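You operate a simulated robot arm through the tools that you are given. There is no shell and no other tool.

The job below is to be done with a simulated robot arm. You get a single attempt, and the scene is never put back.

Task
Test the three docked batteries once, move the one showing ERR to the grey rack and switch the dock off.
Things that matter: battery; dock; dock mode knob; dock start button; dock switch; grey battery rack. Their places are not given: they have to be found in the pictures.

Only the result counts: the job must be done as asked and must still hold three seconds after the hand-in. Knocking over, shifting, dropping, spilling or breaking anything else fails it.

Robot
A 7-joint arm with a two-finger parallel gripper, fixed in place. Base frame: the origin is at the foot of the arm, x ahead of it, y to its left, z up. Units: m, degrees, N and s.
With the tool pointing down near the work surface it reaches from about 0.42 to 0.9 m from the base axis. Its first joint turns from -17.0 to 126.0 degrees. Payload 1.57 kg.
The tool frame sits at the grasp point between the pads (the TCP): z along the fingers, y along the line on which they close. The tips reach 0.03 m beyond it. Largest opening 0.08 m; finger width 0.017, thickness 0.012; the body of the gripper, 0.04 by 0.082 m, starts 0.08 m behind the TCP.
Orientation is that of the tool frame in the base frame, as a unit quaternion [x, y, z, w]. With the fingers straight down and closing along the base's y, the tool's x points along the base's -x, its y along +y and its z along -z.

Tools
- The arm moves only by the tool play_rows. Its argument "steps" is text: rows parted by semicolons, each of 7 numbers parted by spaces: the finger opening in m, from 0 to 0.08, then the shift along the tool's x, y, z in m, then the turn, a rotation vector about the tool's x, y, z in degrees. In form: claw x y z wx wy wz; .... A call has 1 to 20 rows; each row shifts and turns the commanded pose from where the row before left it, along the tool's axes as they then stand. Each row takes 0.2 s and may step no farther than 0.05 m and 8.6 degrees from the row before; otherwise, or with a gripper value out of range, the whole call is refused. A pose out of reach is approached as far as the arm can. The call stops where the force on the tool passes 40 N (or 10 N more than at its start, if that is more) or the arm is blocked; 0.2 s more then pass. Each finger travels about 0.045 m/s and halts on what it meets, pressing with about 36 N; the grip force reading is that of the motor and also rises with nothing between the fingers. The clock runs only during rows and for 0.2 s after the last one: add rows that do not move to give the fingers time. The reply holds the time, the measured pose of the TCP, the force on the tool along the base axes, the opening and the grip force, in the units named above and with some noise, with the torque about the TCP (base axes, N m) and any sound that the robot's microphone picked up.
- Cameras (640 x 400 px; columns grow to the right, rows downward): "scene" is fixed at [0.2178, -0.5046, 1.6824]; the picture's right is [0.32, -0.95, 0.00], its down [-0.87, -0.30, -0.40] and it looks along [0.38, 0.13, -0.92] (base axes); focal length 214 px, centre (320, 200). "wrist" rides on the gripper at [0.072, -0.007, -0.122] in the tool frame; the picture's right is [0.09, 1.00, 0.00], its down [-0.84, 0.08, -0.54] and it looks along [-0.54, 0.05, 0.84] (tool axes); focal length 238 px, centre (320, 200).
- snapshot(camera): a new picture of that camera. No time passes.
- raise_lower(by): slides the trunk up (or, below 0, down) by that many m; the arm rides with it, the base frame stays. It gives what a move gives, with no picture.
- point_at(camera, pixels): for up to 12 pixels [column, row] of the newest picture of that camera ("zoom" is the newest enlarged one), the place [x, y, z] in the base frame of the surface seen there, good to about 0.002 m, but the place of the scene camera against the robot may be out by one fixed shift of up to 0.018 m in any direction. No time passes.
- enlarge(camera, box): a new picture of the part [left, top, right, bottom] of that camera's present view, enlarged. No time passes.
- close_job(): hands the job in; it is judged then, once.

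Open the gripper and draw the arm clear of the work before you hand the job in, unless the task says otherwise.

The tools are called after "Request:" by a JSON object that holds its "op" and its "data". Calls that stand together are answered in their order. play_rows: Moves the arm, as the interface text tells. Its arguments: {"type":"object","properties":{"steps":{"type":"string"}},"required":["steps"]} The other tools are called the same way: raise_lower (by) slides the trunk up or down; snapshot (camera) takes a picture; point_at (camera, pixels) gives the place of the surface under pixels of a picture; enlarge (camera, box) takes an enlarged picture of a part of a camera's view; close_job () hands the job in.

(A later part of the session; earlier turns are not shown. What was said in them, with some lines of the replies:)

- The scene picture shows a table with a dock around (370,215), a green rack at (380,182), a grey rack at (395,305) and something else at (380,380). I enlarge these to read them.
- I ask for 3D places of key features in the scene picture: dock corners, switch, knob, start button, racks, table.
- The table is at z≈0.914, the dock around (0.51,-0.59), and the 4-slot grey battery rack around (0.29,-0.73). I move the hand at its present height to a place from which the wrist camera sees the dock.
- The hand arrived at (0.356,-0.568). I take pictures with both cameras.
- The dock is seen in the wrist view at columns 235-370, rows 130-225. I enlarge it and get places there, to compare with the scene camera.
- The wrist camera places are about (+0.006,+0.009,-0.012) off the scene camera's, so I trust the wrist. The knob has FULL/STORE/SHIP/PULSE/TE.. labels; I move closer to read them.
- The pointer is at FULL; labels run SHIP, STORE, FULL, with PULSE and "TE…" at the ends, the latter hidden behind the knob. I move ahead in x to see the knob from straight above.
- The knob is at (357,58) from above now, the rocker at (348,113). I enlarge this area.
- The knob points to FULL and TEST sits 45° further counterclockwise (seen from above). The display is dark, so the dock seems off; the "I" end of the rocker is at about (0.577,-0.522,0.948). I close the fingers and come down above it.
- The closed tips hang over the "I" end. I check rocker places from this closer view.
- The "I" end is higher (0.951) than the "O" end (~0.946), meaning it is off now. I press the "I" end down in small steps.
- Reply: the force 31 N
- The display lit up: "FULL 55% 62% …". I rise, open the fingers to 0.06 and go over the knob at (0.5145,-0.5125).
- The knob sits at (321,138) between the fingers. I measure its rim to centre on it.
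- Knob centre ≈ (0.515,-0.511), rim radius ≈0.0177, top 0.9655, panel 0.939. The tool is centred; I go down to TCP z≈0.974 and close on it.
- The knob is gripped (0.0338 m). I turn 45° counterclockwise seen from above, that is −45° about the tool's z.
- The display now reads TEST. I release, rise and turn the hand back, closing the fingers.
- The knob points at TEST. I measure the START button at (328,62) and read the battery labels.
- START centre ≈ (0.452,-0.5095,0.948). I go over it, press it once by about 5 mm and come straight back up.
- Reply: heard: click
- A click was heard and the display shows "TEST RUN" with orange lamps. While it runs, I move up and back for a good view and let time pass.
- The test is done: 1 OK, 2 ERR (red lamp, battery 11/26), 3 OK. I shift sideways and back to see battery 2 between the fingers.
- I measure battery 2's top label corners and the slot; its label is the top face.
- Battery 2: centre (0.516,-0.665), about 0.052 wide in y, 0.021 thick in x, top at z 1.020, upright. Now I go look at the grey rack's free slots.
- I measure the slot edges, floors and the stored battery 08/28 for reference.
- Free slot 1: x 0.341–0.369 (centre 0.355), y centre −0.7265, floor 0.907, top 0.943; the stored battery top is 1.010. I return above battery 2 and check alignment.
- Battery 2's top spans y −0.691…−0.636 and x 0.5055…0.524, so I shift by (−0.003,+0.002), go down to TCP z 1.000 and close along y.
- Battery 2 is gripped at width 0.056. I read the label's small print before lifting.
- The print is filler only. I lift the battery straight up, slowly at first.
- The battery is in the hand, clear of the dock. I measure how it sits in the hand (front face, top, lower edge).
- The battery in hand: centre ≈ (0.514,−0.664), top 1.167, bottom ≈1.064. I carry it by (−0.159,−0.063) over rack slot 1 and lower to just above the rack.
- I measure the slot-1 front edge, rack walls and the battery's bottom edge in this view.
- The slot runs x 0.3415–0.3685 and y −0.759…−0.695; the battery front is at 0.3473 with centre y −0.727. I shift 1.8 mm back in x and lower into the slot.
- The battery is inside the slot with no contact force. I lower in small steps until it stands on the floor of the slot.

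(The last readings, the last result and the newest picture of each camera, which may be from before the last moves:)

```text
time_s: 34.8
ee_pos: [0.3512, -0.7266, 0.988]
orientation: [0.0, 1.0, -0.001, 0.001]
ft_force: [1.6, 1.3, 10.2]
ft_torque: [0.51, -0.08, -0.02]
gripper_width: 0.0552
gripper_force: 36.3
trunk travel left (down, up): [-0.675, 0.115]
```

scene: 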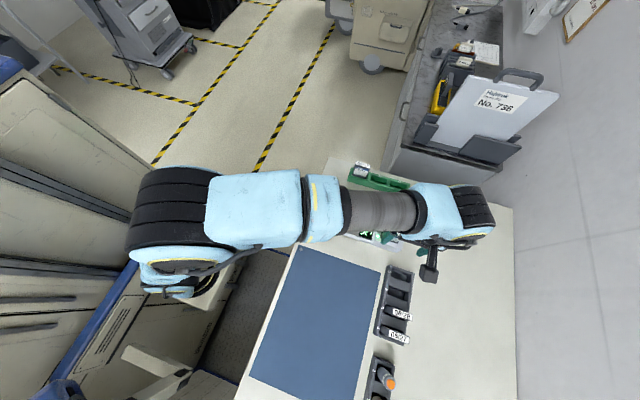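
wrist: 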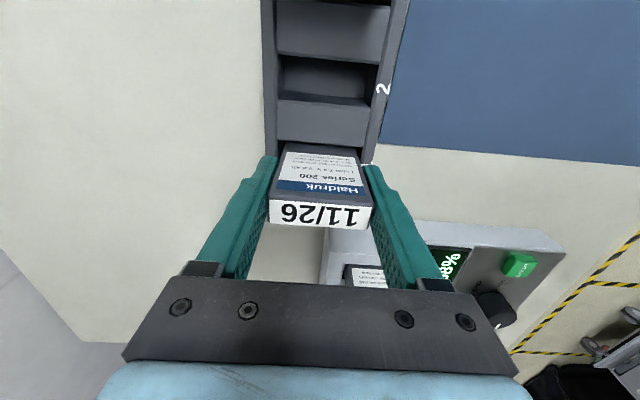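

Contact with about 10 N shows it is on the slot floor. I open the fingers and rise.

Request:
{"op": "play_rows", "data": {"steps": "0.06 0 0 0 0 0 0;0.08 0 0 0 0 0 0;0.08 0 0 0 0 0 0;0.08 0 0 0 0 0 0;0.08 0 0 -0.02 0 0 0;0.08 0 0 -0.03 0 0 0;0.08 0 0 -0.04 0 0 0;0.08 0 0 -0.04 0 0 0;0.08 0 0 0 0 0 0;0.08 0 0 0 0 0 0"}}

Request:
{"op": "snapshot", "data": {"camera": "wrist"}}

```text
time_s: 37.0
ee_pos: [0.3538, -0.7269, 1.1206]
orientation: [0.0, 1.0, 0.0, 0.0]
ft_force: [0.1, -0.3, 0.1]
ft_torque: [-0.05, 0.02, -0.01]
gripper_width: 0.0801
gripper_force: 0.0
trunk travel left (down, up): [-0.675, 0.115]
```

```text
taken
```

wrist: 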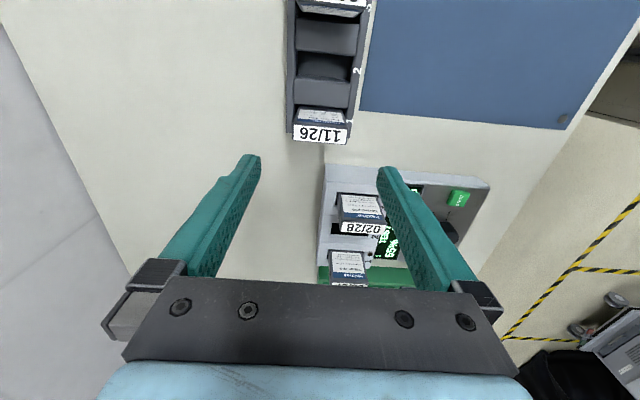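

Battery 11/26 stands in slot 1 of the grey rack. I verify its height and go with closed fingers over the "O" end of the rocker, about (0.577,−0.497).

Request:
{"op": "point_at", "data": {"camera": "wrist", "pixels": [[320, 134], [300, 131], [345, 137], [320, 118]]}}

Request:
{"op": "play_rows", "data": {"steps": "0.08 -0.0319 0.0329 0 0 0 0;0.04 -0.0319 0.0329 0 0 0 0;0 -0.0319 0.0329 0 0 0 0;0 -0.0319 0.0329 0 0 0 0;0 -0.0319 0.0329 0 0 0 0;0 -0.0319 0.0329 0 0 0 0;0 -0.0319 0.0329 0 0 0 0;0 0 0 0 0 0 0;0 0 0 0.04 0 0 0;0 0 0 0.04 0 0 0;0 0 0 0.03 0 0 0;0 0 0 0 0 0 0;0 0 0 0 0 0 0"}}

Request:
{"op": "snapshot", "data": {"camera": "wrist"}}

Request:
{"op": "enlarge", "data": {"camera": "wrist", "box": [260, 110, 380, 200]}}

```text
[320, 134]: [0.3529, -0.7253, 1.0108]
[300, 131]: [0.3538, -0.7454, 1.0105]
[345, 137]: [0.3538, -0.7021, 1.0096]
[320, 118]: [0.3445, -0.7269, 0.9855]
```

```text
time_s: 39.8
ee_pos: [0.5761, -0.4977, 1.0072]
orientation: [0.0, 1.0, 0.0, 0.001]
ft_force: [-1.0, -0.8, 0.2]
ft_torque: [0.03, 0.02, 0.04]
gripper_width: 0.0
gripper_force: 21.3
trunk travel left (down, up): [-0.675, 0.115]
```

```text
taken
```

wrist: 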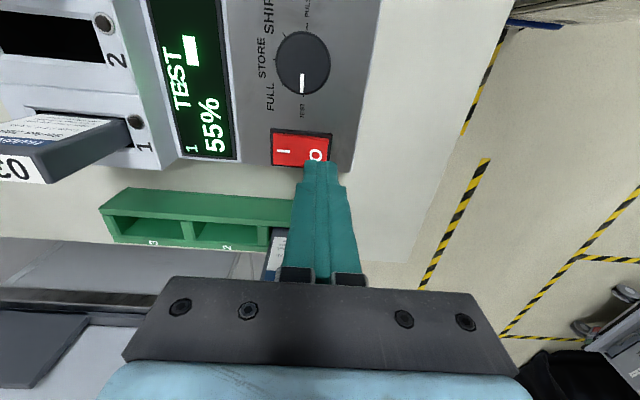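

```text
4.44 times, centred on (320, 155) of wrist
```

zoom: 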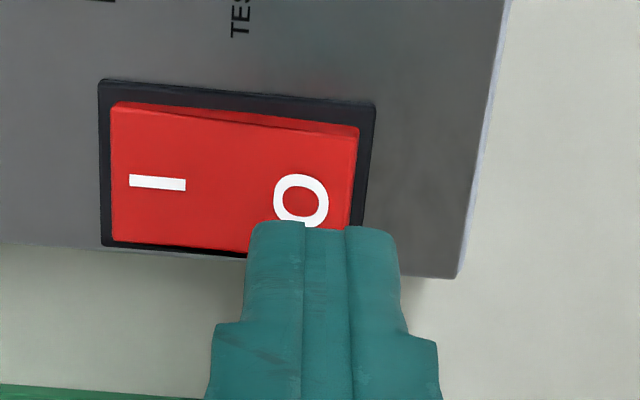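

The battery top is at 1.010, the same as its neighbour's, so it is seated. The tips are over the "O" end; I press it down like before.

Request:
{"op": "play_rows", "data": {"steps": "0 0 0.001 0.012 0 0 0;0 0 0 0.01 0 0 0;0 0 0 0.003 0 0 0;0 0 0 0.003 0 0 0;0 0 0 0.003 0 0 0;0 0 0 0.002 0 0 0"}}

Request:
{"op": "snapshot", "data": {"camera": "wrist"}}

```text
time_s: 41.2
ee_pos: [0.5754, -0.4954, 0.9769]
orientation: [0.0, 1.0, -0.002, 0.001]
ft_force: [1.1, 0.8, 15.1]
ft_torque: [-0.18, 0.0, -0.03]
gripper_width: 0.0002
gripper_force: 21.3
trunk travel left (down, up): [-0.675, 0.115]
```

```text
taken
```

wrist: 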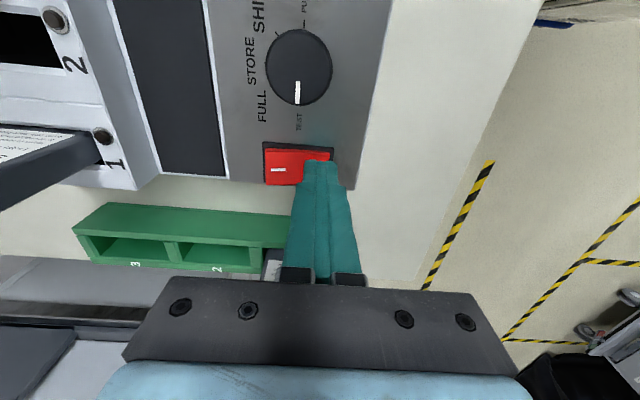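

The display is dark, so the dock is off. I rise, open the fingers and draw the arm back clear.

Request:
{"op": "play_rows", "data": {"steps": "0 0 0 -0.03 0 0 0;0 0 0 -0.04 0 0 0;0 0 0 -0.045 0 0 0;0 0 0 -0.045 0 0 0;0.08 0 0 -0.04 0 0 0;0.08 0.04 0.03 -0.01 0 0 0;0.08 0.04 0.03 0 0 0 0;0.08 0.04 0.03 0 0 0 0;0.08 0.04 0.03 0 0 0 0;0.08 0 0.045 0 0 0 0;0.08 0 0.045 0 0 0 0;0.08 -0.02 0.045 0 0 0 0;0.08 -0.02 0.045 0 0 0 0;0.08 -0.02 0.045 0 0 0 0;0.08 -0.02 0.045 0 0 0 0;0.08 0 0 0 0 0 0;0.08 0 0 0 0 0 0"}}

Request:
{"op": "snapshot", "data": {"camera": "scene"}}

Request:
{"op": "enlarge", "data": {"camera": "scene", "box": [320, 150, 440, 260]}}

Request:
{"op": "enlarge", "data": {"camera": "scene", "box": [340, 250, 460, 400]}}

```text
refused: row 6 steps farther than a row can; nothing moved
```

```text
taken
```

scene: 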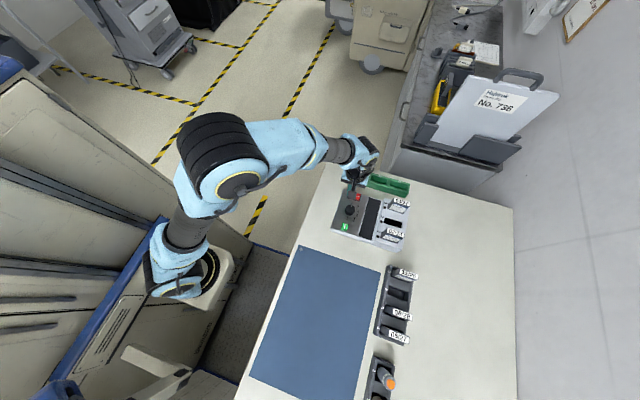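

```text
3.64 times, centred on (380, 205) of scene
```

zoom: 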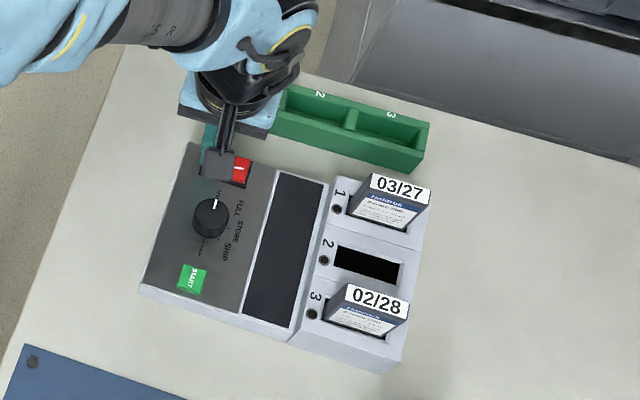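

```text
2.67 times, centred on (400, 325) of scene
```

zoom: 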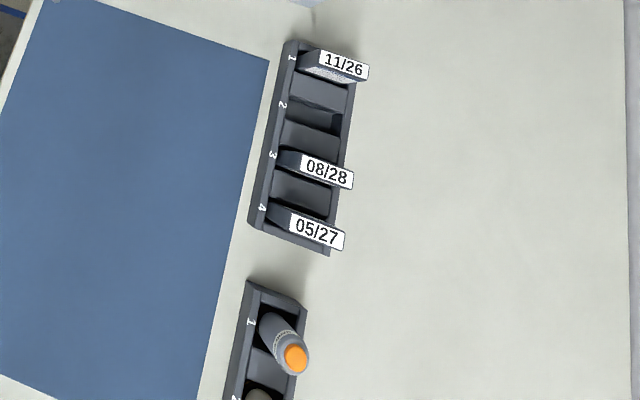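

The move was refused for one long row; the rack shows 11/26 in slot 1 and the dock slot 2 empty. I repeat the withdrawal with shorter steps.

Request:
{"op": "play_rows", "data": {"steps": "0 0 0 -0.03 0 0 0;0 0 0 -0.04 0 0 0;0 0 0 -0.045 0 0 0;0 0 0 -0.045 0 0 0;0.08 0 0 -0.04 0 0 0;0.08 -0.01 0.045 0 0 0 0;0.08 -0.01 0.045 0 0 0 0;0.08 -0.01 0.045 0 0 0 0;0.08 -0.01 0.045 0 0 0 0;0.08 -0.01 0.045 0 0 0 0;0.08 -0.01 0.045 0 0 0 0;0.08 -0.01 0.045 0 0 0 0;0.08 -0.01 0.045 0 0 0 0;0.08 0 0 0 0 0 0;0.08 0 0 0 0 0 0"}}

Request:
{"op": "snapshot", "data": {"camera": "scene"}}

Request:
{"op": "enlarge", "data": {"camera": "scene", "box": [320, 150, 440, 260]}}

```text
time_s: 44.4
ee_pos: [0.6568, -0.1358, 1.1756]
orientation: [0.0, 1.0, -0.001, 0.0]
ft_force: [-0.5, 0.0, 0.4]
ft_torque: [0.03, -0.02, 0.0]
gripper_width: 0.0799
gripper_force: 0.1
trunk travel left (down, up): [-0.675, 0.115]
```

```text
taken
```

scene: 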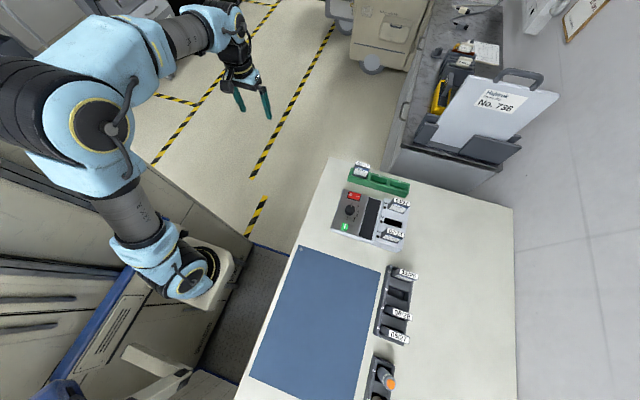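

```text
3.64 times, centred on (380, 205) of scene
```

zoom: 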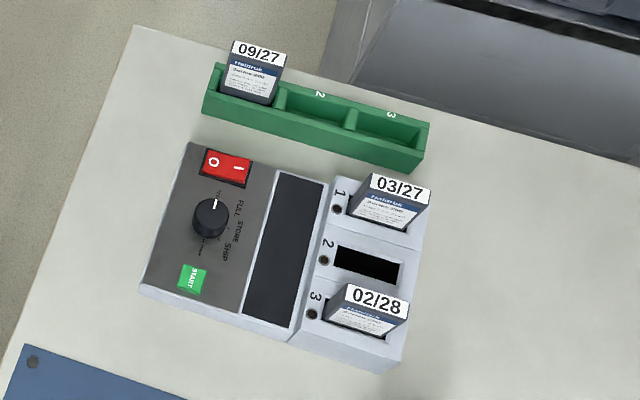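

The dock is dark, with batteries 1 and 3 still in place. Battery 11/26 is in the grey rack, nothing else has moved and the arm is clear, so I hand the job in.

Request:
{"op": "close_job", "data": {}}

```text
The job is handed in.
```

The job is done and handed in; the handing-in tool gave no verdict.

- **Test:** The dock was off at the start, so I switched it on, turned the mode knob from FULL to TEST and pressed START once. It showed "TEST DONE" with slot 1 OK, slot 2 ERR and slot 3 OK.
- **Battery moved:** I took the failed battery, labelled 11/26, from dock slot 2 and put it in slot 1 of the grey rack. It stands at the same height as the 08/28 battery already in that rack.
- **Dock off:** I pressed the rocker to O and the display went dark.

The last picture shows batteries 03/27 and 02/28 still in the dock and the green rack as it was. I saw nothing else shifted. The knob is still at TEST. The gripper is open and the arm is drawn clear of the table.
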